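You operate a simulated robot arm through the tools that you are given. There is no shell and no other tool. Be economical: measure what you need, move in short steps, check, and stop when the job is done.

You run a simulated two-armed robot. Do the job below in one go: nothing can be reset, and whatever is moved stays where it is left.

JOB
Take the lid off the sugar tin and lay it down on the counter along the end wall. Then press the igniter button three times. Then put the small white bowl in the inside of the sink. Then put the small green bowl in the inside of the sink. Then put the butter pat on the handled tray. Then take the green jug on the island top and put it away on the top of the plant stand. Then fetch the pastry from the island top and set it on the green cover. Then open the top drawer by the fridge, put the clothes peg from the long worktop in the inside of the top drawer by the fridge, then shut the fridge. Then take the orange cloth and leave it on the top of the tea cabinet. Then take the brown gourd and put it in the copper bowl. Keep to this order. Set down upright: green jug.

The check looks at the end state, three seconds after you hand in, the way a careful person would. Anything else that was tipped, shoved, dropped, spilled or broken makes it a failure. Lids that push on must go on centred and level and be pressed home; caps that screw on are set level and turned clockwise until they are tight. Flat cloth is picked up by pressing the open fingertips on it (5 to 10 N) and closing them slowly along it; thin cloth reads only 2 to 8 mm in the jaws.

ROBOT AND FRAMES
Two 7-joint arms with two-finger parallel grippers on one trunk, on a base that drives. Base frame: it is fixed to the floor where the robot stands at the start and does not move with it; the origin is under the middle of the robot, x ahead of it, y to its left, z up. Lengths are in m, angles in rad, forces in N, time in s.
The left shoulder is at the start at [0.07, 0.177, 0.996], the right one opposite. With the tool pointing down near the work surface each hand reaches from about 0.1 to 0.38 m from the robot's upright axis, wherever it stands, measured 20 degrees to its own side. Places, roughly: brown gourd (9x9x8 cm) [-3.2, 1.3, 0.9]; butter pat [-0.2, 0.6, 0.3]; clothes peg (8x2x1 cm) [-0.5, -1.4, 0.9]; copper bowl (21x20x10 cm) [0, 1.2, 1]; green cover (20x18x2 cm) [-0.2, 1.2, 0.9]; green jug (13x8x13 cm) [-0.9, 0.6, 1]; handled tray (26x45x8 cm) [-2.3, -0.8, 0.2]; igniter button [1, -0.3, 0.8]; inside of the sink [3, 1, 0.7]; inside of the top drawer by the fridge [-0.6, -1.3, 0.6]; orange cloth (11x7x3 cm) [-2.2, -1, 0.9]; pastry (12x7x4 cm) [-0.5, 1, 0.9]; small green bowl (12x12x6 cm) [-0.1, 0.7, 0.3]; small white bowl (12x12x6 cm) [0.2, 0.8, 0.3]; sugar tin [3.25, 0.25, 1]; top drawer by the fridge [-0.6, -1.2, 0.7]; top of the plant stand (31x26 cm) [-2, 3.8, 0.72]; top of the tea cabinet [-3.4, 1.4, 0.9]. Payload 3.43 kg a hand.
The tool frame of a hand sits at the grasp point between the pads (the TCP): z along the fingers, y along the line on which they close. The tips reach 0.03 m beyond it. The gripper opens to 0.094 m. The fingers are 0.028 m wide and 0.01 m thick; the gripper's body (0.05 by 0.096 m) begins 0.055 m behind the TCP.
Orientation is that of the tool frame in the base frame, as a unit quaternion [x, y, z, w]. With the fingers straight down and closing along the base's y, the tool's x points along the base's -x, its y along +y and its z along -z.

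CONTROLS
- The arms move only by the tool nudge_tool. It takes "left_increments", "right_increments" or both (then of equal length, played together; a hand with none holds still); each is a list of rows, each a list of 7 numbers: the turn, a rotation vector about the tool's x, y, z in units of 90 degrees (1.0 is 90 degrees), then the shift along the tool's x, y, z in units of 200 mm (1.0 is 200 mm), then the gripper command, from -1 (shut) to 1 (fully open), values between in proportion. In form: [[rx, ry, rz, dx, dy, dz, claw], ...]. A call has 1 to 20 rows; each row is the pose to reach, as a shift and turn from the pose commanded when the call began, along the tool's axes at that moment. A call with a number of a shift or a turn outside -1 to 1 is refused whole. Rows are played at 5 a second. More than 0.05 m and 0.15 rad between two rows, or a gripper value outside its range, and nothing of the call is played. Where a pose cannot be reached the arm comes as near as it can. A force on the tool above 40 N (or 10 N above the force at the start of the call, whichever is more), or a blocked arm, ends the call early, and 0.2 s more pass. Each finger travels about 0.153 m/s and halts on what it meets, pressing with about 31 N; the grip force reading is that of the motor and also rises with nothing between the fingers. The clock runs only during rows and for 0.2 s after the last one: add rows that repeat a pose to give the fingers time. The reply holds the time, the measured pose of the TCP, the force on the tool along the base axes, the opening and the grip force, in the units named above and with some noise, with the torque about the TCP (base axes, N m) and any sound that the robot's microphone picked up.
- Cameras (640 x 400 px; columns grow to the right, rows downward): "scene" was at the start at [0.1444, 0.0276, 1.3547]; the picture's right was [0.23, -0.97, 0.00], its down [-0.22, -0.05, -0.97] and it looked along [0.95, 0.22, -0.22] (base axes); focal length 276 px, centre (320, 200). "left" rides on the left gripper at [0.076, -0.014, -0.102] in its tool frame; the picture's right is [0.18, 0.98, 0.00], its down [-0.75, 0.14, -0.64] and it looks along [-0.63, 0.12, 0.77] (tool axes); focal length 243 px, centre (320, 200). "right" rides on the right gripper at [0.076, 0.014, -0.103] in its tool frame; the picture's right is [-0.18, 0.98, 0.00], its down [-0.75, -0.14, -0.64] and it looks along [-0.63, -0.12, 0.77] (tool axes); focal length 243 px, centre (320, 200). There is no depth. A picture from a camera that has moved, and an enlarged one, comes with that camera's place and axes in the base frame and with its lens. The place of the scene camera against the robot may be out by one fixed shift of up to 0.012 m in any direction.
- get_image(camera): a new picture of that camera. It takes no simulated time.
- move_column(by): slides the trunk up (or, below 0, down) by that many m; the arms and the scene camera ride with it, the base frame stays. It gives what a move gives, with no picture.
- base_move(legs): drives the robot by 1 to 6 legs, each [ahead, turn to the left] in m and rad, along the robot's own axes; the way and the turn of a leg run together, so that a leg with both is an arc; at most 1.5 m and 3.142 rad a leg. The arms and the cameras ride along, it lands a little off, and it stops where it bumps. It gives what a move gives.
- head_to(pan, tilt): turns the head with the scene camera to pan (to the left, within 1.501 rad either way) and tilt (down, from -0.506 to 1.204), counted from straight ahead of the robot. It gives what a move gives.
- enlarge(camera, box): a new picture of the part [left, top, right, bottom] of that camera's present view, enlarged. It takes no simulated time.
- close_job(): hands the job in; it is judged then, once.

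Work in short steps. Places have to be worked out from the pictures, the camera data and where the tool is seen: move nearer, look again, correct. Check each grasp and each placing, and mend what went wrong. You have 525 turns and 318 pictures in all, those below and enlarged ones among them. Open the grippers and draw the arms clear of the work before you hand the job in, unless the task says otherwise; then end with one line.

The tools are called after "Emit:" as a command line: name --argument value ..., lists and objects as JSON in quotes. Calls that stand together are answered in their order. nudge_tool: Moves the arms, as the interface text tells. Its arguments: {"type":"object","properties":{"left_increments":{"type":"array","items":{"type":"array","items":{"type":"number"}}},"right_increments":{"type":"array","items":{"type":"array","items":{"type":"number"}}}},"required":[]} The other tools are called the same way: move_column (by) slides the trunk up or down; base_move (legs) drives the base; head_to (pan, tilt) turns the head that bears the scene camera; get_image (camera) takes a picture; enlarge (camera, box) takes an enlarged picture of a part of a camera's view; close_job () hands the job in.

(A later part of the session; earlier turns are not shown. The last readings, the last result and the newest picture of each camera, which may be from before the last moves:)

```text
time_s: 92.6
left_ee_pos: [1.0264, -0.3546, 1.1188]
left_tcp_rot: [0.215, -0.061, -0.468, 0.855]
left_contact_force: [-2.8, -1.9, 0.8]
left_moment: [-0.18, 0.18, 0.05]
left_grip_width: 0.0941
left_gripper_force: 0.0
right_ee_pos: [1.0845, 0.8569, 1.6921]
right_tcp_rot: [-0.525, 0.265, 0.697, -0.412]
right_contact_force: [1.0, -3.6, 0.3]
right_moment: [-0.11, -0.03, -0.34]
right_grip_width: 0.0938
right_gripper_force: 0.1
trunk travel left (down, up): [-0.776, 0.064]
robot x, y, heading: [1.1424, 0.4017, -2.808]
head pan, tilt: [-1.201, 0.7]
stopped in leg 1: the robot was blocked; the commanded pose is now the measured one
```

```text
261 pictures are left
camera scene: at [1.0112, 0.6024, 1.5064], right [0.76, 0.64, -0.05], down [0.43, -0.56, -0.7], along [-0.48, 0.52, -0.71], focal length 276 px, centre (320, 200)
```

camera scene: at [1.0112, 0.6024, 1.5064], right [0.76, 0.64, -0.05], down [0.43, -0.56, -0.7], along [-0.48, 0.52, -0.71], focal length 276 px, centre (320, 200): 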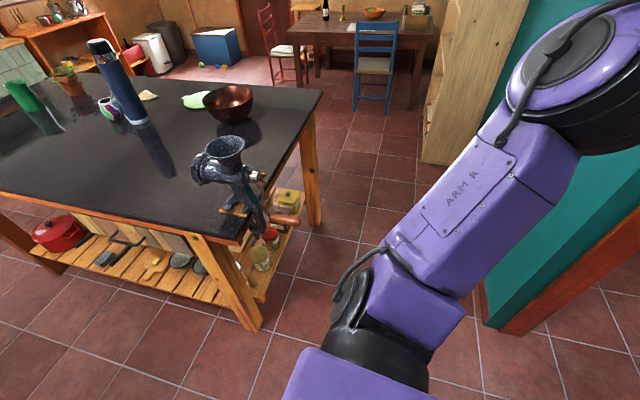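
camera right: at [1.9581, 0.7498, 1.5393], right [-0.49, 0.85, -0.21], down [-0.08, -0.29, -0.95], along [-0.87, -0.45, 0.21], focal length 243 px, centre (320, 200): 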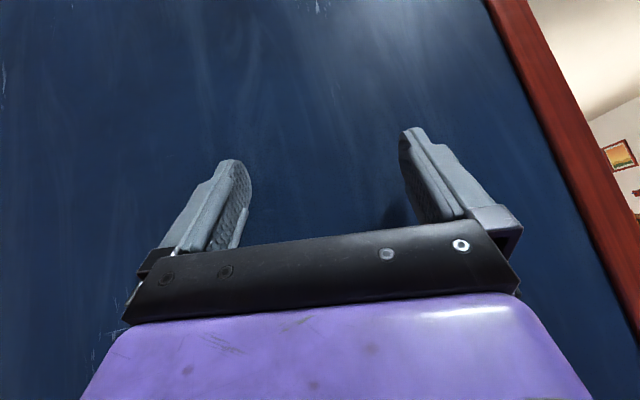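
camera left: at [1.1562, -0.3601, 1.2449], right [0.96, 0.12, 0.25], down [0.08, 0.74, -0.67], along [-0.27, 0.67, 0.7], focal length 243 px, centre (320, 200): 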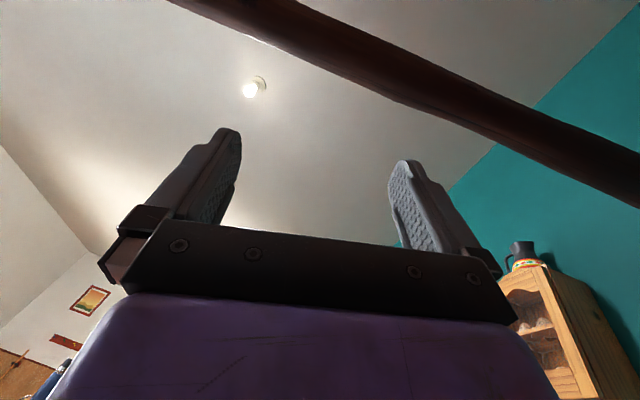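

Now clear of the wall corner. The left wrist is close to the stove front, so I lift the left hand up and back toward the robot.

Emit:
nudge_tool --left_increments '[[0, 0, 0, -0.11, 0.12, 0.1, 1], [0, 0, 0, -0.23, 0.24, 0.2, 1], [0, 0, 0, -0.34, 0.36, 0.3, 1], [0, 0, 0, -0.46, 0.48, 0.4, 1], [0, 0, 0, -0.57, 0.6, 0.49, 1]]'

Emit:
nudge_tool --left_increments '[[0, 0, 0, -0.11, 0.12, 0.1, 1], [0, 0, 0, -0.23, 0.24, 0.2, 1], [0, 0, 0, -0.34, 0.36, 0.3, 1], [0, 0, 0, -0.46, 0.48, 0.4, 1], [0, 0, 0, -0.57, 0.6, 0.49, 1]]'

Emit:
head_to --pan 1.0 --tilt 0.6

Emit:
get_image --camera "scene"

```text
time_s: 93.2
left_ee_pos: [1.088, -0.4562, 1.1406]
left_tcp_rot: [0.221, -0.024, -0.494, 0.84]
left_contact_force: [-0.8, 2.2, -2.6]
left_moment: [0.05, 0.2, 0.07]
left_grip_width: 0.0939
left_gripper_force: 0.0
left hand out of reach, approached as far as the arm can: row 1
right_ee_pos: [1.0925, 0.7553, 1.7137]
right_tcp_rot: [-0.543, 0.235, 0.685, -0.424]
right_contact_force: [-0.4, 1.7, -0.7]
right_moment: [0.05, 0.02, 0.14]
right_grip_width: 0.0937
right_gripper_force: 0.1
trunk travel left (down, up): [-0.776, 0.064]
robot x, y, heading: [1.1545, 0.4027, -2.767]
head pan, tilt: [-1.201, 0.7]
stopped in row 3 (left hand): the arm was blocked; the commanded pose is now the measured one
```

```text
time_s: 94.5
left_ee_pos: [1.0941, -0.3934, 1.2246]
left_tcp_rot: [0.292, 0.006, -0.465, 0.836]
left_contact_force: [-0.1, -0.8, -1.8]
left_moment: [-0.11, 0.06, -0.02]
left_grip_width: 0.0939
left_gripper_force: 0.0
right_ee_pos: [1.1114, 0.7064, 1.7212]
right_tcp_rot: [-0.543, 0.202, 0.713, -0.394]
right_contact_force: [-2.5, 7.6, -0.4]
right_moment: [0.0, -0.03, 0.69]
right_grip_width: 0.094
right_gripper_force: 0.0
trunk travel left (down, up): [-0.776, 0.064]
robot x, y, heading: [1.151, 0.4007, -2.77]
head pan, tilt: [-1.201, 0.7]
```

```text
time_s: 96.5
left_ee_pos: [1.0989, -0.3932, 1.2243]
left_tcp_rot: [0.291, 0.006, -0.465, 0.836]
left_contact_force: [1.4, 0.1, 0.2]
left_moment: [0.0, -0.02, -0.02]
left_grip_width: 0.0943
left_gripper_force: 0.1
right_ee_pos: [1.1238, 0.6921, 1.7208]
right_tcp_rot: [-0.541, 0.209, 0.711, -0.397]
right_contact_force: [-0.5, -0.7, -0.1]
right_moment: [-0.01, 0.0, 0.0]
right_grip_width: 0.0941
right_gripper_force: 0.0
trunk travel left (down, up): [-0.776, 0.064]
robot x, y, heading: [1.153, 0.406, -2.772]
head pan, tilt: [1.0, 0.6]
```

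```text
260 pictures are left
camera scene: at [1.0933, 0.3061, 1.5202], right [-0.98, 0.2, 0.0], down [0.11, 0.55, -0.82], along [-0.16, -0.81, -0.57], focal length 276 px, centre (320, 200)
```

scene: 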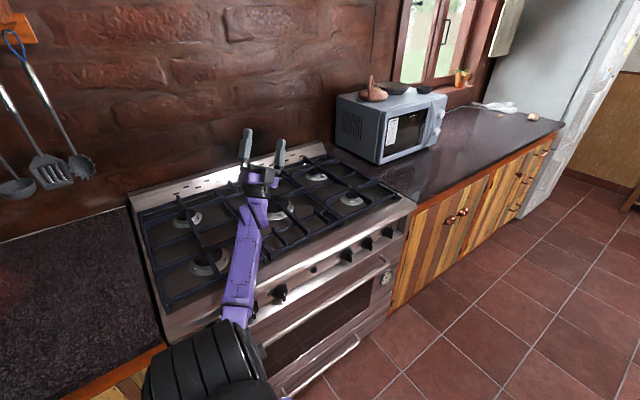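

The lean is gone and a call finished cleanly. Now I bring the left hand back toward the robot's front while turning it to fingers-down, in two stages.

Emit:
nudge_tool --left_increments '[[0, 0, 0, -0.24, -0.02, -0.06, 1], [0.06, 0.05, 0, -0.48, -0.05, -0.13, 1], [0.12, 0.1, -0.01, -0.7, -0.08, -0.2, 1], [0.18, 0.15, -0.01, -0.95, -0.1, -0.26, 1], [0.24, 0.2, -0.015, -0.95, -0.1, -0.26, 1], [0.3, 0.25, -0.02, -0.95, -0.1, -0.26, 1], [0.36, 0.3, -0.02, -0.95, -0.1, -0.26, 1], [0.42, 0.35, -0.025, -0.95, -0.1, -0.26, 1], [0.48, 0.4, -0.03, -0.95, -0.1, -0.26, 1]]'

Emit:
get_image --camera "scene"

```text
refused: row 2 steps farther than a row can; nothing moved
```

```text
259 pictures are left
camera scene: at [1.0933, 0.3061, 1.5202], right [-0.98, 0.2, 0.0], down [0.11, 0.55, -0.82], along [-0.16, -0.81, -0.57], focal length 276 px, centre (320, 200)
```

scene: 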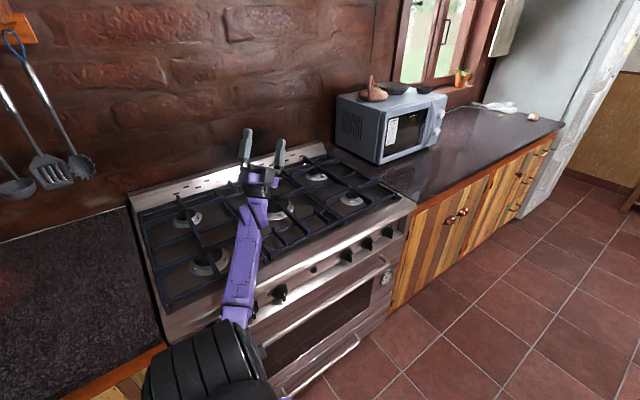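

Row steps were a hair too long; I shorten them.

Emit:
nudge_tool --left_increments '[[0, 0, 0, -0.16, -0.02, -0.04, 1], [0.03, 0.025, 0, -0.32, -0.035, -0.09, 1], [0.09, 0.075, 0, -0.48, -0.05, -0.13, 1], [0.15, 0.12, -0.01, -0.64, -0.07, -0.17, 1], [0.21, 0.17, -0.01, -0.8, -0.09, -0.22, 1], [0.27, 0.22, -0.02, -0.95, -0.1, -0.26, 1], [0.33, 0.27, -0.02, -0.95, -0.1, -0.26, 1], [0.39, 0.32, -0.02, -0.95, -0.1, -0.26, 1], [0.45, 0.37, -0.03, -0.95, -0.1, -0.26, 1], [0.51, 0.42, -0.03, -0.95, -0.1, -0.26, 1]]'

Emit:
get_image --camera "scene"

```text
time_s: 98.7
left_ee_pos: [0.9814, -0.2416, 1.2286]
left_tcp_rot: [0.719, 0.099, -0.333, 0.602]
left_contact_force: [0.5, -0.8, -0.5]
left_moment: [0.0, -0.03, 0.01]
left_grip_width: 0.0938
left_gripper_force: 0.3
left hand out of reach, approached as far as the arm can: row 7, 8, 9, 10
right_ee_pos: [1.1221, 0.6918, 1.7214]
right_tcp_rot: [-0.541, 0.209, 0.712, -0.397]
right_contact_force: [0.4, -0.6, -0.1]
right_moment: [0.0, 0.01, 0.02]
right_grip_width: 0.0939
right_gripper_force: 0.1
trunk travel left (down, up): [-0.776, 0.064]
robot x, y, heading: [1.1573, 0.4049, -2.767]
head pan, tilt: [1.0, 0.6]
```

```text
258 pictures are left
camera scene: at [1.0937, 0.3057, 1.5201], right [-0.98, 0.2, 0.0], down [0.11, 0.55, -0.82], along [-0.16, -0.81, -0.57], focal length 276 px, centre (320, 200)
```

scene: 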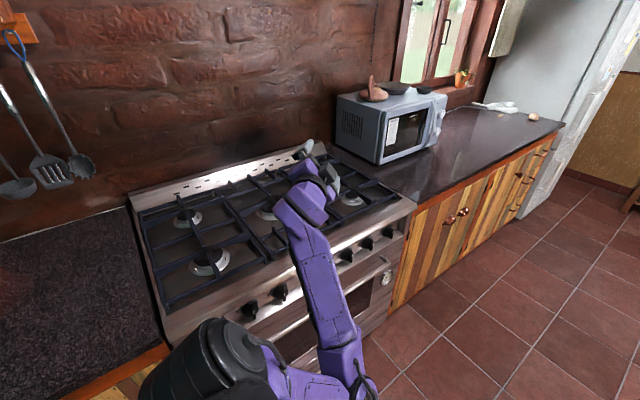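

Control is regained. I finish turning the left hand to fingers-down in front of the robot.

Emit:
nudge_tool --left_increments '[[0.062, 0.051, -0.004, -0.054, -0.083, -0.072, 1], [0.124, 0.103, -0.008, -0.108, -0.167, -0.145, 1], [0.186, 0.154, -0.012, -0.163, -0.25, -0.217, 1], [0.248, 0.205, -0.017, -0.217, -0.333, -0.29, 1], [0.31, 0.257, -0.021, -0.271, -0.417, -0.362, 1], [0.372, 0.308, -0.025, -0.325, -0.5, -0.435, 1], [0.433, 0.359, -0.029, -0.379, -0.583, -0.507, 1], [0.495, 0.411, -0.033, -0.433, -0.667, -0.58, 1], [0.557, 0.462, -0.037, -0.488, -0.75, -0.652, 1], [0.619, 0.513, -0.042, -0.542, -0.833, -0.725, 1], [0.681, 0.565, -0.046, -0.596, -0.917, -0.797, 1], [0.743, 0.616, -0.05, -0.65, -1, -0.87, 1]]'

Emit:
get_image --camera "scene"

```text
time_s: 101.3
left_ee_pos: [0.8504, -0.1615, 1.1591]
left_tcp_rot: [0.983, 0.184, 0.002, 0.001]
left_contact_force: [0.0, -0.2, 0.1]
left_moment: [-0.02, -0.02, -0.02]
left_grip_width: 0.0937
left_gripper_force: 0.1
left hand out of reach, approached as far as the arm can: row 3, 4, 5, 6, 7, 8, 9, 10, 11, 12
right_ee_pos: [1.1195, 0.6914, 1.7209]
right_tcp_rot: [-0.541, 0.209, 0.711, -0.397]
right_contact_force: [-0.5, 0.4, 0.0]
right_moment: [0.0, -0.02, -0.02]
right_grip_width: 0.094
right_gripper_force: 0.1
trunk travel left (down, up): [-0.776, 0.064]
robot x, y, heading: [1.1512, 0.4064, -2.773]
head pan, tilt: [1.0, 0.6]
```

```text
257 pictures are left
camera scene: at [1.0915, 0.3053, 1.52], right [-0.98, 0.2, 0.0], down [0.11, 0.55, -0.82], along [-0.16, -0.81, -0.57], focal length 276 px, centre (320, 200)
```

scene: 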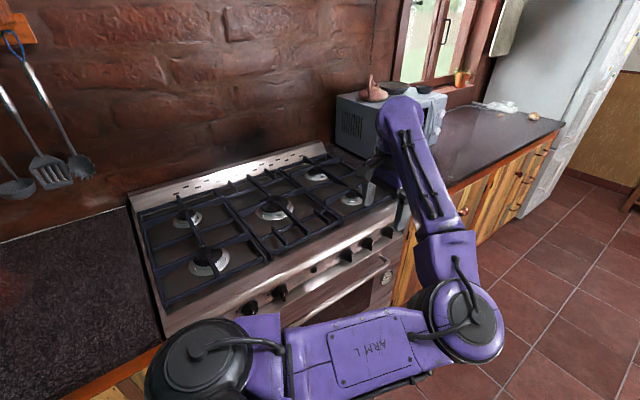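

Left is in good posture. Now the right arm, in two stages, to fingers-down in front.

Emit:
nudge_tool --right_increments '[[0.02, 0.06, -0.024, 0.1, -0.076, 0.047, 1], [0.04, 0.12, -0.047, 0.2, -0.152, 0.094, 1], [0.06, 0.18, -0.07, 0.3, -0.228, 0.14, 1], [0.08, 0.24, -0.094, 0.4, -0.304, 0.188, 1], [0.1, 0.3, -0.118, 0.5, -0.38, 0.235, 1], [0.12, 0.36, -0.14, 0.6, -0.456, 0.28, 1], [0.14, 0.42, -0.165, 0.7, -0.532, 0.33, 1], [0.16, 0.48, -0.19, 0.8, -0.608, 0.376, 1], [0.18, 0.54, -0.21, 0.9, -0.684, 0.42, 1], [0.2, 0.595, -0.235, 1, -0.76, 0.47, 1]]'

Emit:
head_to --pan -0.8 --tilt 0.3

Emit:
get_image --camera "scene"

```text
time_s: 103.5
left_ee_pos: [0.8521, -0.1604, 1.1595]
left_tcp_rot: [0.983, 0.184, 0.0, 0.002]
left_contact_force: [0.2, 0.2, 0.6]
left_moment: [-0.01, -0.01, -0.01]
left_grip_width: 0.0939
left_gripper_force: 0.0
right_ee_pos: [0.9645, 0.6556, 1.5405]
right_tcp_rot: [0.881, -0.015, -0.411, 0.233]
right_contact_force: [-0.8, -0.1, -0.2]
right_moment: [-0.03, 0.01, 0.02]
right_grip_width: 0.0939
right_gripper_force: 0.1
right hand out of reach, approached as far as the arm can: row 1, 2, 3, 4, 5, 6, 7, 8, 9, 10
trunk travel left (down, up): [-0.776, 0.064]
robot x, y, heading: [1.1565, 0.4021, -2.773]
head pan, tilt: [1.0, 0.6]
```

```text
time_s: 105.3
left_ee_pos: [0.8519, -0.1606, 1.1591]
left_tcp_rot: [0.983, 0.183, 0.001, 0.002]
left_contact_force: [1.0, -0.3, 0.1]
left_moment: [-0.04, 0.03, 0.03]
left_grip_width: 0.0937
left_gripper_force: 0.0
right_ee_pos: [0.9653, 0.6536, 1.5422]
right_tcp_rot: [0.881, -0.015, -0.412, 0.234]
right_contact_force: [0.9, -0.7, 0.0]
right_moment: [0.0, -0.02, -0.01]
right_grip_width: 0.0942
right_gripper_force: 0.2
trunk travel left (down, up): [-0.776, 0.064]
robot x, y, heading: [1.1555, 0.4015, -2.77]
head pan, tilt: [-0.799, 0.3]
```

```text
256 pictures are left
camera scene: at [1.0255, 0.4319, 1.5477], right [0.41, 0.91, 0.0], down [0.27, -0.12, -0.96], along [-0.87, 0.4, -0.3], focal length 276 px, centre (320, 200)
```

scene: 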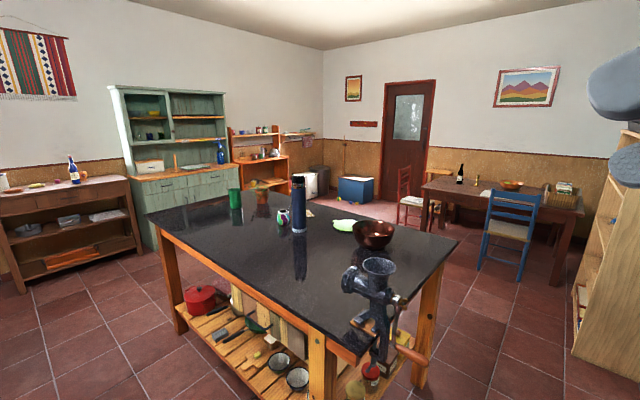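

Emit:
nudge_tool --right_increments '[[0.02, 0.06, -0.024, 0.03, 0, 0.1, 1], [0.04, 0.12, -0.047, 0.05, 0, 0.2, 1], [0.06, 0.18, -0.07, 0.08, 0, 0.3, 1], [0.08, 0.24, -0.094, 0.1, -0.02, 0.4, 1], [0.1, 0.3, -0.118, 0.13, -0.02, 0.5, 1], [0.12, 0.36, -0.14, 0.15, -0.02, 0.6, 1], [0.14, 0.42, -0.165, 0.18, -0.03, 0.7, 1], [0.165, 0.48, -0.19, 0.2, -0.03, 0.8, 1], [0.185, 0.54, -0.21, 0.23, -0.04, 0.9, 1], [0.206, 0.6, -0.237, 0.25, -0.04, 1, 1]]'

```text
time_s: 107.5
left_ee_pos: [0.8514, -0.1605, 1.1586]
left_tcp_rot: [0.983, 0.183, 0.0, 0.002]
left_contact_force: [-1.2, -0.1, -0.5]
left_moment: [0.02, 0.02, 0.01]
left_grip_width: 0.0941
left_gripper_force: 0.1
right_ee_pos: [0.8505, 0.5668, 1.3887]
right_tcp_rot: [0.983, 0.185, 0.003, -0.001]
right_contact_force: [-0.1, 0.2, 0.1]
right_moment: [0.03, -0.02, -0.01]
right_grip_width: 0.094
right_gripper_force: 0.0
trunk travel left (down, up): [-0.776, 0.064]
robot x, y, heading: [1.1548, 0.4043, -2.767]
head pan, tilt: [-0.799, 0.3]
```

Both hands are fingers-down again. The earlier left-turn blocks probably came from the grinder on the island corner, so I'll keep the arms high, narrow and stretched ahead. I bring the hands forward/inward and raise the trunk.

Emit:
nudge_tool --left_increments '[[0, 0, 0, -0.06, -0.15, -0.1, 1], [0, 0, 0, -0.12, -0.3, -0.2, 1], [0, 0, 0, -0.2, -0.45, -0.3, 1], [0, 0, 0, -0.28, -0.6, -0.4, 1], [0, 0, 0, -0.36, -0.75, -0.5, 1], [0, 0, 0, -0.44, -0.9, -0.6, 1], [0, 0, 0, -0.5, -1, -0.7, 1]]' --right_increments '[[0, 0, 0, -0.15, 0.07, 0.03, 1], [0, 0, 0, -0.3, 0.14, 0.06, 1], [0, 0, 0, -0.45, 0.21, 0.1, 1], [0, 0, 0, -0.6, 0.28, 0.14, 1], [0, 0, 0, -0.75, 0.36, 0.18, 1], [0, 0, 0, -0.9, 0.43, 0.22, 1], [0, 0, 0, -1, 0.5, 0.3, 1]]'

Emit:
nudge_tool --left_increments '[[0, 0, 0, 0, -0.1, 0, 1], [0, 0, 0, 0, -0.2, 0, 1], [0, 0, 0, 0, -0.3, 0, 1], [0, 0, 0, -0.05, -0.35, 0, 1], [0, 0, 0, -0.1, -0.35, 0, 1]]' --right_increments '[[0, 0, 0, -0.2, 0, 0, 1], [0, 0, 0, -0.4, 0, 0, 1], [0, 0, 0, -0.6, 0, 0, 1], [0, 0, 0, -0.8, 0, 0, 1], [0, 0, 0, -0.9, 0, 0, 1]]'

Emit:
move_column --by 0.06

Emit:
head_to --pan 0.0 --tilt 0.6

Emit:
get_image --camera "scene"

```text
time_s: 109.1
left_ee_pos: [0.6497, -0.0129, 1.2914]
left_tcp_rot: [0.983, 0.184, -0.001, 0.002]
left_contact_force: [0.1, 0.3, 0.7]
left_moment: [-0.03, -0.03, -0.03]
left_grip_width: 0.0939
left_gripper_force: 0.1
left hand out of reach, approached as far as the arm can: row 1, 2, 3, 4, 5, 6, 7
right_ee_pos: [0.6986, 0.3998, 1.3319]
right_tcp_rot: [0.983, 0.185, 0.003, -0.001]
right_contact_force: [-0.2, 0.4, 0.0]
right_moment: [0.01, 0.0, 0.0]
right_grip_width: 0.094
right_gripper_force: 0.0
trunk travel left (down, up): [-0.776, 0.064]
robot x, y, heading: [1.1528, 0.4023, -2.772]
head pan, tilt: [-0.799, 0.3]
```

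```text
time_s: 110.3
left_ee_pos: [0.6303, 0.0503, 1.2938]
left_tcp_rot: [0.983, 0.184, 0.0, 0.003]
left_contact_force: [-0.5, 0.4, 1.1]
left_moment: [-0.01, 0.02, -0.03]
left_grip_width: 0.0941
left_gripper_force: 0.1
left hand out of reach, approached as far as the arm can: row 4, 5
right_ee_pos: [0.5822, 0.4075, 1.2991]
right_tcp_rot: [0.983, 0.185, 0.002, 0.0]
right_contact_force: [-0.4, 0.3, -0.2]
right_moment: [-0.01, -0.01, 0.02]
right_grip_width: 0.0939
right_gripper_force: 0.0
right hand out of reach, approached as far as the arm can: row 2, 3, 4, 5
trunk travel left (down, up): [-0.776, 0.064]
robot x, y, heading: [1.1569, 0.4028, -2.772]
head pan, tilt: [-0.799, 0.3]
```

```text
time_s: 111.3
left_ee_pos: [0.6309, 0.05, 1.3538]
left_tcp_rot: [0.983, 0.184, 0.0, 0.003]
left_contact_force: [-0.3, -0.6, -1.6]
left_moment: [0.01, 0.0, -0.02]
left_grip_width: 0.094
left_gripper_force: 0.0
right_ee_pos: [0.5824, 0.407, 1.3584]
right_tcp_rot: [0.983, 0.185, 0.002, 0.0]
right_contact_force: [-0.5, -0.5, 0.4]
right_moment: [-0.04, 0.0, 0.01]
right_grip_width: 0.0937
right_gripper_force: 0.1
trunk travel left (down, up): [-0.836, 0.004]
robot x, y, heading: [1.1534, 0.4048, -2.767]
head pan, tilt: [-0.799, 0.3]
```

```text
time_s: 112.5
left_ee_pos: [0.6305, 0.0505, 1.354]
left_tcp_rot: [0.983, 0.184, 0.0, 0.003]
left_contact_force: [0.7, 0.7, -0.1]
left_moment: [0.0, 0.0, 0.0]
left_grip_width: 0.0938
left_gripper_force: 0.2
right_ee_pos: [0.5839, 0.4067, 1.3592]
right_tcp_rot: [0.983, 0.185, 0.002, -0.001]
right_contact_force: [-0.8, -0.5, -0.2]
right_moment: [-0.01, 0.0, -0.01]
right_grip_width: 0.0941
right_gripper_force: 0.0
trunk travel left (down, up): [-0.836, 0.004]
robot x, y, heading: [1.1543, 0.4046, -2.769]
head pan, tilt: [0.0, 0.6]
```

```text
255 pictures are left
camera scene: at [1.0281, 0.3612, 1.5802], right [-0.36, 0.93, 0.0], down [0.53, 0.2, -0.83], along [-0.77, -0.3, -0.56], focal length 276 px, centre (320, 200)
```

scene: 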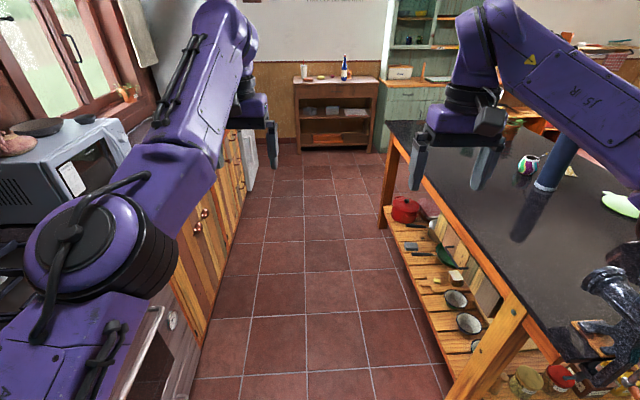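

I check how wide the arms now are on the right and left sides.

Emit:
head_to --pan -1.0 --tilt 0.4

Emit:
get_image --camera "scene"

Emit:
head_to --pan 1.0 --tilt 0.7

Emit:
get_image --camera "scene"

```text
time_s: 113.7
left_ee_pos: [0.63, 0.05, 1.3544]
left_tcp_rot: [0.983, 0.184, 0.001, 0.002]
left_contact_force: [0.0, -0.3, 0.6]
left_moment: [0.01, -0.03, 0.01]
left_grip_width: 0.094
left_gripper_force: 0.0
right_ee_pos: [0.5836, 0.4063, 1.36]
right_tcp_rot: [0.983, 0.185, 0.002, 0.0]
right_contact_force: [-1.0, -0.3, -0.4]
right_moment: [-0.03, -0.01, -0.02]
right_grip_width: 0.094
right_gripper_force: 0.0
trunk travel left (down, up): [-0.836, 0.004]
robot x, y, heading: [1.1552, 0.4001, -2.77]
head pan, tilt: [-1.0, 0.4]
```

```text
254 pictures are left
camera scene: at [1.0354, 0.4475, 1.5984], right [0.59, 0.81, 0.0], down [0.32, -0.23, -0.92], along [-0.75, 0.54, -0.39], focal length 276 px, centre (320, 200)
```

scene: 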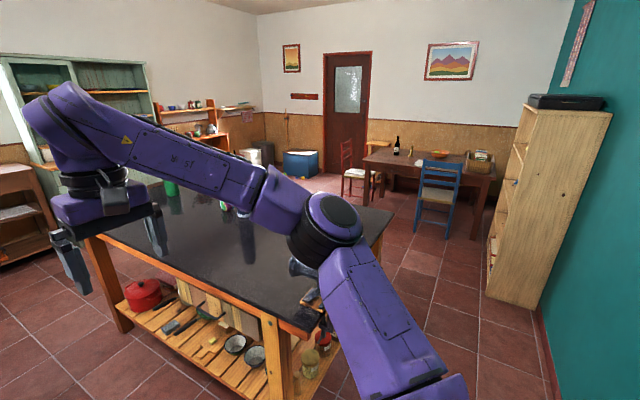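

```text
time_s: 115.7
left_ee_pos: [0.6297, 0.0498, 1.3553]
left_tcp_rot: [0.983, 0.184, 0.0, 0.003]
left_contact_force: [-0.1, -0.4, 0.5]
left_moment: [-0.01, -0.01, 0.0]
left_grip_width: 0.0939
left_gripper_force: 0.0
right_ee_pos: [0.5833, 0.4064, 1.3587]
right_tcp_rot: [0.983, 0.184, 0.001, 0.0]
right_contact_force: [-0.5, 0.3, -0.1]
right_moment: [0.0, 0.02, 0.0]
right_grip_width: 0.0941
right_gripper_force: 0.0
trunk travel left (down, up): [-0.836, 0.004]
robot x, y, heading: [1.1499, 0.4033, -2.771]
head pan, tilt: [1.0, 0.7]
```

```text
253 pictures are left
camera scene: at [1.0936, 0.3099, 1.5716], right [-0.98, 0.2, 0.0], down [0.13, 0.63, -0.76], along [-0.15, -0.75, -0.64], focal length 276 px, centre (320, 200)
```

scene: 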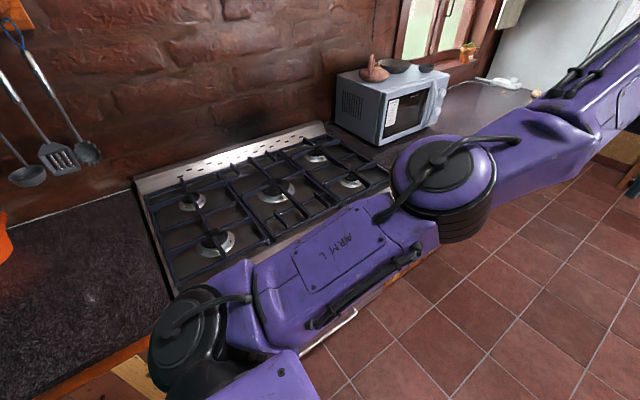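

The right elbow is wide (~0.58 m) and the grinder's hopper top is at ≈1.145 m. I raise both hands another 0.15 m so elbows pass above the grinder, and recheck.

Emit:
nudge_tool --left_increments '[[0, 0, 0, 0.05, 0, -0.2, 1], [0, 0, 0, 0.1, 0, -0.4, 1], [0, 0, 0, 0.15, 0, -0.6, 1], [0, 0, 0, 0.2, 0, -0.8, 1]]' --right_increments '[[0, 0, 0, 0, 0.1, -0.15, 1], [0, 0, 0, 0, 0.2, -0.3, 1], [0, 0, 0, 0, 0.3, -0.45, 1], [0, 0, 0, 0, 0.4, -0.6, 1]]'

Emit:
get_image --camera "scene"

```text
time_s: 116.7
left_ee_pos: [0.6565, 0.0707, 1.4473]
left_tcp_rot: [0.98, 0.179, -0.082, 0.0]
left_contact_force: [0.8, -0.2, 0.3]
left_moment: [-0.02, -0.02, -0.03]
left_grip_width: 0.0941
left_gripper_force: 0.0
left hand out of reach, approached as far as the arm can: row 1, 2, 3, 4
right_ee_pos: [0.6431, 0.4132, 1.4198]
right_tcp_rot: [0.983, 0.184, 0.001, 0.0]
right_contact_force: [0.3, -0.1, 0.4]
right_moment: [0.04, 0.0, 0.02]
right_grip_width: 0.0938
right_gripper_force: 0.1
right hand out of reach, approached as far as the arm can: row 1, 2, 3, 4
trunk travel left (down, up): [-0.836, 0.004]
robot x, y, heading: [1.1539, 0.4003, -2.774]
head pan, tilt: [1.0, 0.7]
```

```text
252 pictures are left
camera scene: at [1.0941, 0.309, 1.5715], right [-0.98, 0.2, 0.0], down [0.13, 0.63, -0.76], along [-0.15, -0.75, -0.64], focal length 276 px, centre (320, 200)
```

scene: 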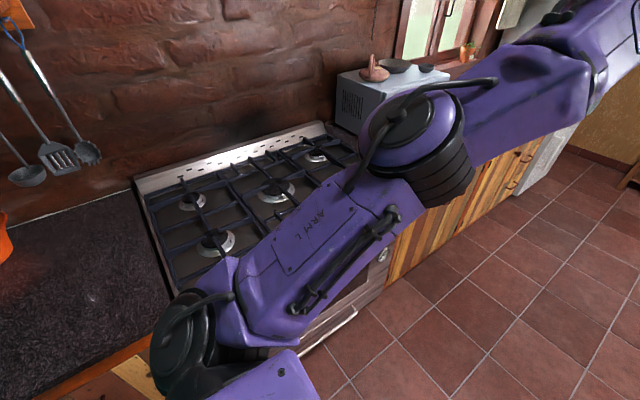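

Left elbow now at z≈1.36, well above the grinder. I drive 0.42 m along the corridor and turn left (over the stove side) to face the end wall.

Emit:
base_move --legs '[[0.42, 0]]'

Emit:
base_move --legs '[[0, 1.6], [0, 1.62]]'

Emit:
head_to --pan 0.5 --tilt 0.6

Emit:
get_image --camera "scene"

```text
time_s: 119.2
left_ee_pos: [0.2621, -0.0746, 1.4491]
left_tcp_rot: [0.981, 0.175, -0.083, 0.001]
left_contact_force: [-0.9, 0.7, -0.4]
left_moment: [-0.01, -0.01, 0.01]
left_grip_width: 0.0943
left_gripper_force: 0.1
right_ee_pos: [0.2529, 0.2679, 1.4194]
right_tcp_rot: [0.984, 0.18, -0.001, 0.001]
right_contact_force: [0.2, -1.5, -0.6]
right_moment: [-0.03, 0.04, -0.01]
right_grip_width: 0.0937
right_gripper_force: 0.1
trunk travel left (down, up): [-0.836, 0.004]
robot x, y, heading: [0.7613, 0.2582, -2.776]
head pan, tilt: [1.0, 0.7]
```

```text
time_s: 127.4
left_ee_pos: [1.2392, 0.6154, 1.448]
left_tcp_rot: [-0.207, 0.975, 0.003, 0.082]
left_contact_force: [0.2, 0.8, -1.1]
left_moment: [-0.01, -0.02, -0.01]
left_grip_width: 0.0941
left_gripper_force: 0.0
right_ee_pos: [1.2717, 0.2746, 1.4185]
right_tcp_rot: [-0.212, 0.977, 0.002, -0.001]
right_contact_force: [0.4, -0.2, 0.0]
right_moment: [0.0, 0.0, -0.03]
right_grip_width: 0.0941
right_gripper_force: 0.0
trunk travel left (down, up): [-0.836, 0.004]
robot x, y, heading: [0.7639, 0.2563, 0.426]
head pan, tilt: [1.0, 0.7]
```

```text
time_s: 128.4
left_ee_pos: [1.2387, 0.6165, 1.4485]
left_tcp_rot: [-0.207, 0.975, 0.003, 0.081]
left_contact_force: [0.2, 0.3, 0.4]
left_moment: [0.01, 0.01, -0.01]
left_grip_width: 0.0941
left_gripper_force: 0.1
right_ee_pos: [1.2716, 0.2749, 1.4179]
right_tcp_rot: [-0.212, 0.977, 0.001, 0.001]
right_contact_force: [-0.5, -0.2, 0.2]
right_moment: [0.02, 0.0, 0.02]
right_grip_width: 0.094
right_gripper_force: 0.1
trunk travel left (down, up): [-0.836, 0.004]
robot x, y, heading: [0.7574, 0.2549, 0.427]
head pan, tilt: [0.499, 0.6]
```

```text
251 pictures are left
camera scene: at [0.8632, 0.3529, 1.5802], right [0.8, -0.6, 0.0], down [-0.34, -0.45, -0.82], along [0.5, 0.66, -0.57], focal length 276 px, centre (320, 200)
```

scene: 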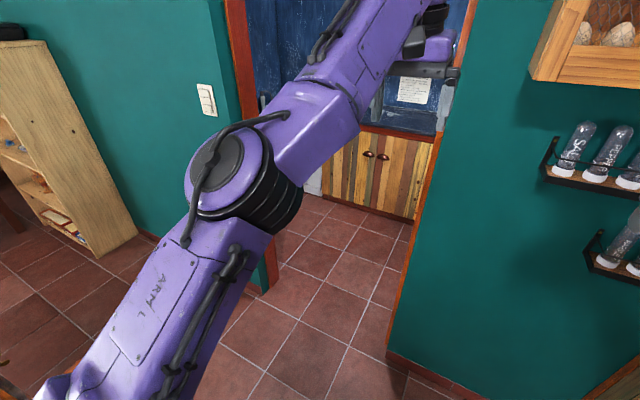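

Spice shelf seems intact. I go 0.15 m forward, turn to heading ≈1.62, and drive 0.53 m to the door's centre line.

Emit:
base_move --legs '[[0.15, 0], [0, 1.19]]'

Emit:
base_move --legs '[[0.53, 0]]'

Emit:
base_move --legs '[[0, -1.17]]'

Emit:
head_to --pan 0 --tilt 0.6

Emit:
get_image --camera "scene"

```text
time_s: 132.7
left_ee_pos: [0.7304, 0.8921, 1.4487]
left_tcp_rot: [0.723, -0.686, -0.049, -0.065]
left_contact_force: [0.5, 0.4, 0.6]
left_moment: [0.02, 0.05, 0.0]
left_grip_width: 0.0942
left_gripper_force: 0.0
right_ee_pos: [1.0591, 0.7997, 1.4189]
right_tcp_rot: [0.728, -0.685, -0.001, 0.001]
right_contact_force: [0.3, 0.4, -0.5]
right_moment: [0.0, 0.0, -0.02]
right_grip_width: 0.0937
right_gripper_force: 0.1
trunk travel left (down, up): [-0.836, 0.004]
robot x, y, heading: [0.8975, 0.3178, 1.634]
head pan, tilt: [0.499, 0.6]
```

```text
time_s: 135.8
left_ee_pos: [0.7123, 1.4272, 1.4492]
left_tcp_rot: [0.717, -0.692, -0.049, -0.067]
left_contact_force: [0.2, -0.2, 0.8]
left_moment: [-0.01, 0.01, 0.0]
left_grip_width: 0.094
left_gripper_force: 0.1
right_ee_pos: [1.0397, 1.3289, 1.4193]
right_tcp_rot: [0.723, -0.691, -0.003, 0.002]
right_contact_force: [1.0, 0.8, 0.4]
right_moment: [0.03, -0.02, 0.01]
right_grip_width: 0.0939
right_gripper_force: 0.1
trunk travel left (down, up): [-0.836, 0.004]
robot x, y, heading: [0.8658, 0.8479, 1.612]
head pan, tilt: [0.499, 0.6]
```

```text
time_s: 139.2
left_ee_pos: [1.3415, 1.2183, 1.4489]
left_tcp_rot: [-0.213, 0.974, 0.004, 0.081]
left_contact_force: [0.5, 1.1, -0.1]
left_moment: [0.02, -0.02, -0.02]
left_grip_width: 0.0938
left_gripper_force: 0.1
right_ee_pos: [1.3782, 0.8782, 1.419]
right_tcp_rot: [-0.218, 0.976, 0.001, 0.001]
right_contact_force: [-0.1, -0.8, -0.5]
right_moment: [0.02, -0.01, 0.0]
right_grip_width: 0.0941
right_gripper_force: 0.0
trunk travel left (down, up): [-0.836, 0.004]
robot x, y, heading: [0.8669, 0.8495, 0.439]
head pan, tilt: [0.499, 0.6]
```

```text
time_s: 140.1
left_ee_pos: [1.341, 1.2189, 1.4482]
left_tcp_rot: [-0.213, 0.973, 0.004, 0.082]
left_contact_force: [-0.7, -0.3, -0.5]
left_moment: [0.01, -0.02, 0.03]
left_grip_width: 0.094
left_gripper_force: 0.1
right_ee_pos: [1.3777, 0.8774, 1.4172]
right_tcp_rot: [-0.218, 0.976, 0.001, 0.0]
right_contact_force: [-0.2, 0.2, 0.3]
right_moment: [-0.03, -0.01, -0.01]
right_grip_width: 0.0936
right_gripper_force: 0.1
trunk travel left (down, up): [-0.836, 0.004]
robot x, y, heading: [0.8649, 0.848, 0.443]
head pan, tilt: [0.0, 0.6]
```

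```text
250 pictures are left
camera scene: at [0.997, 0.9159, 1.5802], right [0.42, -0.91, 0.0], down [-0.51, -0.24, -0.83], along [0.75, 0.35, -0.57], focal length 276 px, centre (320, 200)
```

scene: 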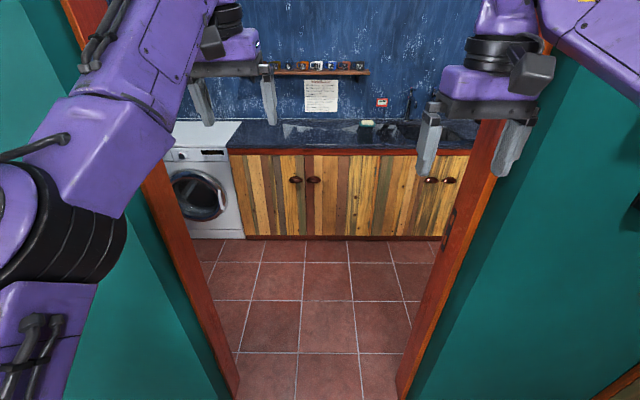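

Perfectly lined up with the door (centre line, heading 0.443 vs 0.452). I now stretch the hands forward and down to narrow the elbows.

Emit:
nudge_tool --left_increments '[[0, 0.013, 0, -0.05, 0, 0.13, 1], [0, 0.026, 0, -0.1, 0, 0.26, 1], [0, 0.04, 0, -0.15, 0, 0.39, 1], [0, 0.053, 0, -0.2, 0, 0.52, 1], [0, 0.066, 0, -0.26, 0, 0.65, 1], [0, 0.08, 0, -0.32, 0, 0.78, 1], [0, 0.093, 0, -0.38, 0, 0.9, 1], [0, 0.106, 0, -0.45, 0, 1, 1]]' --right_increments '[[0, 0, 0, -0.12, 0.04, 0.13, 1], [0, 0, 0, -0.25, 0.08, 0.26, 1], [0, 0, 0, -0.37, 0.12, 0.39, 1], [0, 0, 0, -0.5, 0.16, 0.52, 1], [0, 0, 0, -0.62, 0.2, 0.65, 1], [0, 0, 0, -0.75, 0.25, 0.78, 1], [0, 0, 0, -0.87, 0.3, 0.9, 1], [0, 0, 0, -1, 0.35, 1, 1]]'

Emit:
get_image --camera "scene"

```text
time_s: 141.9
left_ee_pos: [1.4166, 1.2261, 1.2545]
left_tcp_rot: [-0.212, 0.977, -0.013, 0.0]
left_contact_force: [0.5, -0.4, 0.2]
left_moment: [0.04, 0.07, -0.02]
left_grip_width: 0.0942
left_gripper_force: 0.0
left hand out of reach, approached as far as the arm can: row 3, 4, 5, 6, 7, 8
right_ee_pos: [1.4903, 0.9095, 1.2354]
right_tcp_rot: [-0.218, 0.976, 0.003, -0.002]
right_contact_force: [0.1, -0.4, 0.7]
right_moment: [0.02, 0.0, -0.03]
right_grip_width: 0.0941
right_gripper_force: 0.0
right hand out of reach, approached as far as the arm can: row 1, 2, 3, 4, 5, 6, 7, 8
trunk travel left (down, up): [-0.836, 0.004]
robot x, y, heading: [0.8671, 0.8512, 0.436]
head pan, tilt: [0.0, 0.6]
```

```text
249 pictures are left
camera scene: at [1.0032, 0.9117, 1.5798], right [0.42, -0.91, 0.0], down [-0.52, -0.24, -0.82], along [0.75, 0.35, -0.57], focal length 276 px, centre (320, 200)
```

scene: 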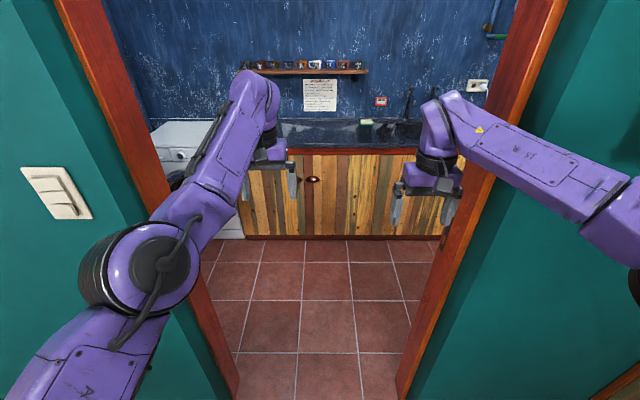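

Left is narrow now, but the right elbow is still wide. I lower the right hand further while pushing it ahead.

Emit:
nudge_tool --right_increments '[[0, 0, 0, 0, 0.05, 0.2, 1], [0, 0, 0, 0, 0.1, 0.4, 1], [0, 0, 0, 0, 0.15, 0.6, 1], [0, 0, 0, 0, 0.2, 0.8, 1], [0, 0, 0, -0.1, 0.2, 1, 1], [0, 0, 0, -0.25, 0.2, 1, 1], [0, 0, 0, -0.4, 0.2, 1, 1], [0, 0, 0, -0.55, 0.2, 1, 1], [0, 0, 0, -0.7, 0.2, 1, 1]]'

Emit:
get_image --camera "scene"

```text
time_s: 143.9
left_ee_pos: [1.4116, 1.2284, 1.2572]
left_tcp_rot: [-0.212, 0.977, -0.014, 0.002]
left_contact_force: [0.0, 0.4, 0.0]
left_moment: [-0.01, -0.03, -0.02]
left_grip_width: 0.094
left_gripper_force: 0.1
right_ee_pos: [1.5577, 0.8635, 1.1223]
right_tcp_rot: [-0.217, 0.976, 0.003, 0.002]
right_contact_force: [0.1, 0.0, 0.4]
right_moment: [0.03, -0.01, 0.0]
right_grip_width: 0.094
right_gripper_force: 0.1
right hand out of reach, approached as far as the arm can: row 1, 2, 3, 4, 5, 6, 7, 8, 9
trunk travel left (down, up): [-0.836, 0.004]
robot x, y, heading: [0.8689, 0.851, 0.44]
head pan, tilt: [0.0, 0.6]
```

```text
248 pictures are left
camera scene: at [0.9976, 0.9148, 1.5802], right [0.42, -0.91, 0.0], down [-0.51, -0.24, -0.82], along [0.75, 0.35, -0.57], focal length 276 px, centre (320, 200)
```

scene: 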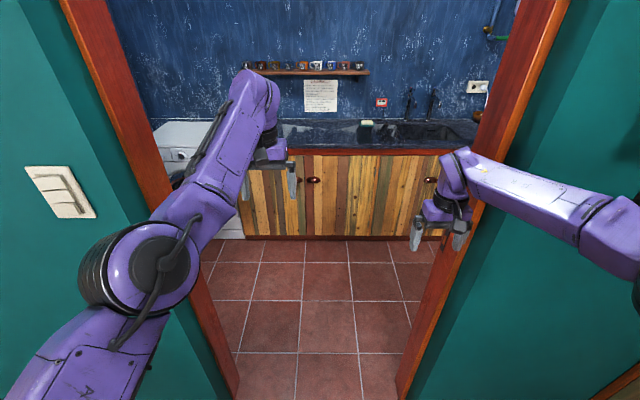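

I look at the right arm's shape more directly.

Emit:
head_to --pan -0.9 --tilt 0.8

Emit:
get_image --camera "scene"

Emit:
head_to --pan 0.9 --tilt 0.8

Emit:
get_image --camera "scene"

```text
time_s: 145.1
left_ee_pos: [1.4103, 1.2313, 1.2579]
left_tcp_rot: [-0.212, 0.977, -0.014, 0.002]
left_contact_force: [-0.4, 0.0, 0.1]
left_moment: [0.0, 0.01, -0.03]
left_grip_width: 0.0939
left_gripper_force: 0.0
right_ee_pos: [1.5573, 0.8636, 1.1216]
right_tcp_rot: [-0.219, 0.976, 0.001, 0.001]
right_contact_force: [1.3, 0.3, 0.5]
right_moment: [0.04, -0.02, -0.02]
right_grip_width: 0.0942
right_gripper_force: 0.0
trunk travel left (down, up): [-0.836, 0.004]
robot x, y, heading: [0.8713, 0.8473, 0.437]
head pan, tilt: [-0.901, 0.799]
```

```text
247 pictures are left
camera scene: at [0.9894, 0.8424, 1.5633], right [-0.45, -0.9, 0.0], down [-0.64, 0.32, -0.7], along [0.62, -0.31, -0.72], focal length 276 px, centre (320, 200)
```

scene: 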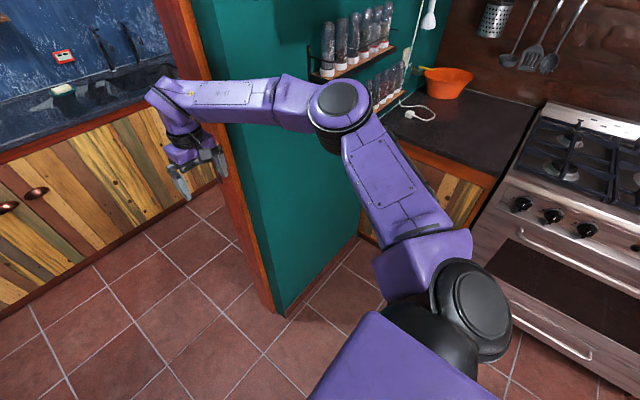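

```text
time_s: 146.9
left_ee_pos: [1.4118, 1.2299, 1.2569]
left_tcp_rot: [-0.212, 0.977, -0.014, 0.002]
left_contact_force: [1.0, -0.2, 0.0]
left_moment: [0.01, -0.01, 0.01]
left_grip_width: 0.0939
left_gripper_force: 0.2
right_ee_pos: [1.5568, 0.8656, 1.123]
right_tcp_rot: [-0.218, 0.976, 0.002, 0.0]
right_contact_force: [0.7, 0.4, 0.5]
right_moment: [0.03, 0.01, 0.05]
right_grip_width: 0.094
right_gripper_force: 0.1
trunk travel left (down, up): [-0.836, 0.004]
robot x, y, heading: [0.8676, 0.8545, 0.438]
head pan, tilt: [0.901, 0.799]
```

```text
246 pictures are left
camera scene: at [0.9358, 0.957, 1.5633], right [0.97, -0.23, 0.0], down [-0.17, -0.7, -0.7], along [0.16, 0.68, -0.72], focal length 276 px, centre (320, 200)
```

scene: 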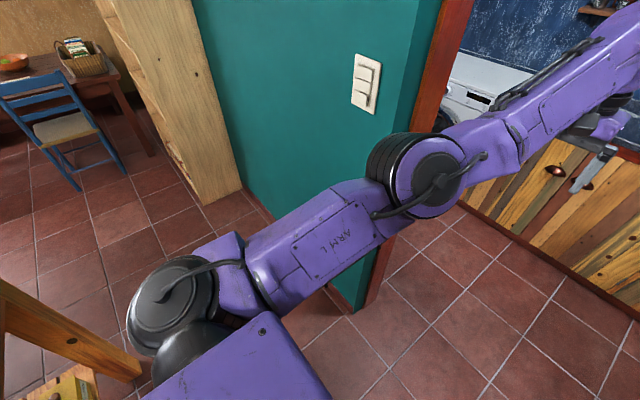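

The right arm seems held by a joint limit, not reach. I try yawing the right hand to free it.

Emit:
nudge_tool --right_increments '[[0, 0, 0.08, -0.05, 0, 0, 1], [0, 0, 0.16, -0.1, 0, 0, 1], [0, 0, 0.24, -0.15, 0, 0, 1], [0, 0, 0.32, -0.2, 0, 0, 1], [0, 0, 0.4, -0.25, 0, 0, 1], [0, 0, 0.48, -0.3, 0, 0, 1]]'

```text
time_s: 147.9
left_ee_pos: [1.4088, 1.2395, 1.2548]
left_tcp_rot: [-0.214, 0.977, -0.016, 0.003]
left_contact_force: [0.5, -0.1, -0.7]
left_moment: [0.02, 0.0, 0.03]
left_grip_width: 0.0941
left_gripper_force: 0.1
right_ee_pos: [1.6, 0.8065, 1.2021]
right_tcp_rot: [-0.013, 1.0, 0.001, -0.008]
right_contact_force: [-8.0, 13.4, -3.0]
right_moment: [-0.75, -0.5, -0.28]
right_grip_width: 0.0875
right_gripper_force: 0.1
right hand out of reach, approached as far as the arm can: row 1, 2, 3, 4
trunk travel left (down, up): [-0.836, 0.004]
robot x, y, heading: [0.8678, 0.8527, 0.441]
head pan, tilt: [0.901, 0.799]
stopped in row 4 (right hand): the force on the tool passed its limit (the readings are from after the stop); the commanded pose is now the measured one
```

That swung it toward the jamb; I yaw the other way and move inward.

Emit:
nudge_tool --right_increments '[[0, 0, 0, 0, 0.2, 0, 1], [0, 0, -0.09, 0, 0.4, 0, 1], [0, 0, -0.18, 0, 0.55, 0, 1], [0, 0, -0.27, 0, 0.7, 0, 1], [0, 0, -0.36, 0, 0.8, 0, 1], [0, 0, -0.45, 0, 0.8, 0, 1], [0, 0, -0.54, 0, 0.8, 0, 1], [0, 0, -0.63, 0, 0.8, 0, 1], [0, 0, -0.72, 0, 0.8, 0, 1]]'

Emit:
head_to --pan -0.9 --tilt 0.8

Emit:
get_image --camera "scene"

```text
time_s: 149.9
left_ee_pos: [1.4115, 1.2318, 1.256]
left_tcp_rot: [-0.213, 0.977, -0.014, 0.002]
left_contact_force: [-0.1, 0.8, 0.0]
left_moment: [-0.01, 0.01, 0.01]
left_grip_width: 0.0939
left_gripper_force: 0.1
right_ee_pos: [1.5336, 0.8872, 1.1947]
right_tcp_rot: [-0.546, 0.838, 0.006, -0.004]
right_contact_force: [0.6, 0.1, -0.6]
right_moment: [-0.02, 0.01, 0.03]
right_grip_width: 0.0939
right_gripper_force: 0.0
right hand out of reach, approached as far as the arm can: row 1, 2, 3, 4, 5, 6, 7, 8, 9
trunk travel left (down, up): [-0.836, 0.004]
robot x, y, heading: [0.8707, 0.8518, 0.439]
head pan, tilt: [0.901, 0.799]
```

```text
time_s: 151.7
left_ee_pos: [1.4106, 1.2312, 1.2565]
left_tcp_rot: [-0.213, 0.977, -0.014, 0.002]
left_contact_force: [0.7, -0.1, 0.0]
left_moment: [0.0, 0.0, 0.01]
left_grip_width: 0.0938
left_gripper_force: 0.0
right_ee_pos: [1.5337, 0.8867, 1.1943]
right_tcp_rot: [-0.545, 0.839, 0.006, -0.004]
right_contact_force: [-0.1, -0.4, 0.7]
right_moment: [-0.01, -0.01, -0.01]
right_grip_width: 0.0941
right_gripper_force: 0.1
trunk travel left (down, up): [-0.836, 0.004]
robot x, y, heading: [0.8721, 0.849, 0.441]
head pan, tilt: [-0.901, 0.799]
```

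```text
245 pictures are left
camera scene: at [0.9893, 0.8429, 1.5633], right [-0.44, -0.9, 0.0], down [-0.64, 0.32, -0.7], along [0.62, -0.31, -0.72], focal length 276 px, centre (320, 200)
```

scene: 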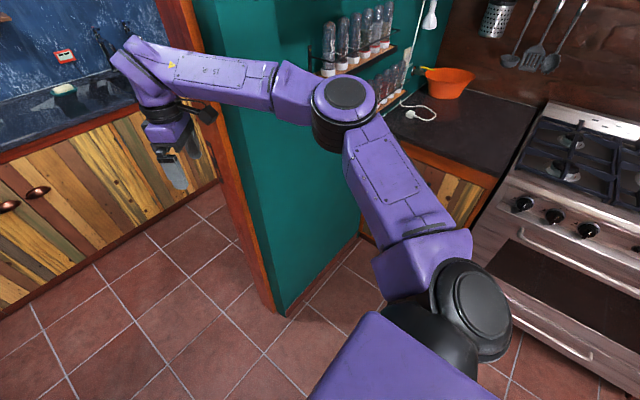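

The elbow is swivelled outward (its axis is vertical). I bring the right hand low and near the body to make the elbow drop, and undo the yaw.

Emit:
nudge_tool --right_increments '[[0, 0, 0.04, 0.08, 0.07, 0.1, 1], [0, 0, 0.08, 0.16, 0.14, 0.2, 1], [0, 0, 0.12, 0.25, 0.21, 0.3, 1], [0, 0, 0.16, 0.33, 0.28, 0.4, 1], [0, 0, 0.2, 0.42, 0.36, 0.5, 1], [0, 0, 0.24, 0.5, 0.43, 0.6, 1], [0, 0, 0.28, 0.6, 0.5, 0.7, 1], [0, 0, 0.32, 0.7, 0.58, 0.8, 1], [0, 0, 0.36, 0.8, 0.66, 0.9, 1], [0, 0, 0.4, 0.9, 0.75, 1, 1], [0, 0, 0.45, 1, 0.86, 1, 1]]'

Emit:
nudge_tool --right_increments '[[0, 0, 0, 0, 0, 0.15, 1], [0, 0, 0, 0, 0, 0.3, 1], [0, 0, 0, 0, 0, 0.45, 1], [0, 0, 0, 0, 0, 0.6, 1], [0, 0, 0, 0, 0, 0.75, 1]]'

Emit:
get_image --camera "scene"

```text
time_s: 154.1
left_ee_pos: [1.4066, 1.2326, 1.2612]
left_tcp_rot: [-0.213, 0.977, -0.014, 0.006]
left_contact_force: [-0.2, 1.6, 1.7]
left_moment: [-0.1, -0.07, 0.02]
left_grip_width: 0.0941
left_gripper_force: 0.1
right_ee_pos: [1.2823, 0.676, 1.0256]
right_tcp_rot: [-0.222, 0.975, 0.005, -0.004]
right_contact_force: [-1.2, 0.6, 0.1]
right_moment: [-0.03, 0.01, 0.0]
right_grip_width: 0.0941
right_gripper_force: 0.0
right hand out of reach, approached as far as the arm can: row 6, 7, 8, 9, 10, 11
trunk travel left (down, up): [-0.836, 0.004]
robot x, y, heading: [0.8667, 0.8513, 0.44]
head pan, tilt: [-0.901, 0.799]
```

```text
time_s: 155.3
left_ee_pos: [1.4096, 1.231, 1.2569]
left_tcp_rot: [-0.212, 0.977, -0.013, 0.002]
left_contact_force: [0.2, -0.1, 0.3]
left_moment: [-0.01, 0.03, 0.04]
left_grip_width: 0.0942
left_gripper_force: 0.0
right_ee_pos: [1.263, 0.6251, 0.9214]
right_tcp_rot: [-0.221, 0.975, 0.005, -0.007]
right_contact_force: [0.2, 0.7, 0.2]
right_moment: [0.01, -0.04, -0.01]
right_grip_width: 0.0941
right_gripper_force: 0.0
right hand out of reach, approached as far as the arm can: row 1, 2, 3, 4, 5
trunk travel left (down, up): [-0.836, 0.004]
robot x, y, heading: [0.8671, 0.8516, 0.442]
head pan, tilt: [-0.901, 0.799]
```

```text
244 pictures are left
camera scene: at [0.9885, 0.8424, 1.5634], right [-0.44, -0.9, 0.0], down [-0.64, 0.32, -0.7], along [0.62, -0.31, -0.72], focal length 276 px, centre (320, 200)
```

scene: 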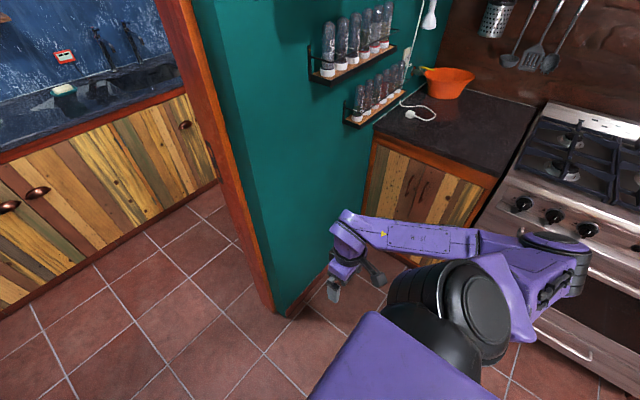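

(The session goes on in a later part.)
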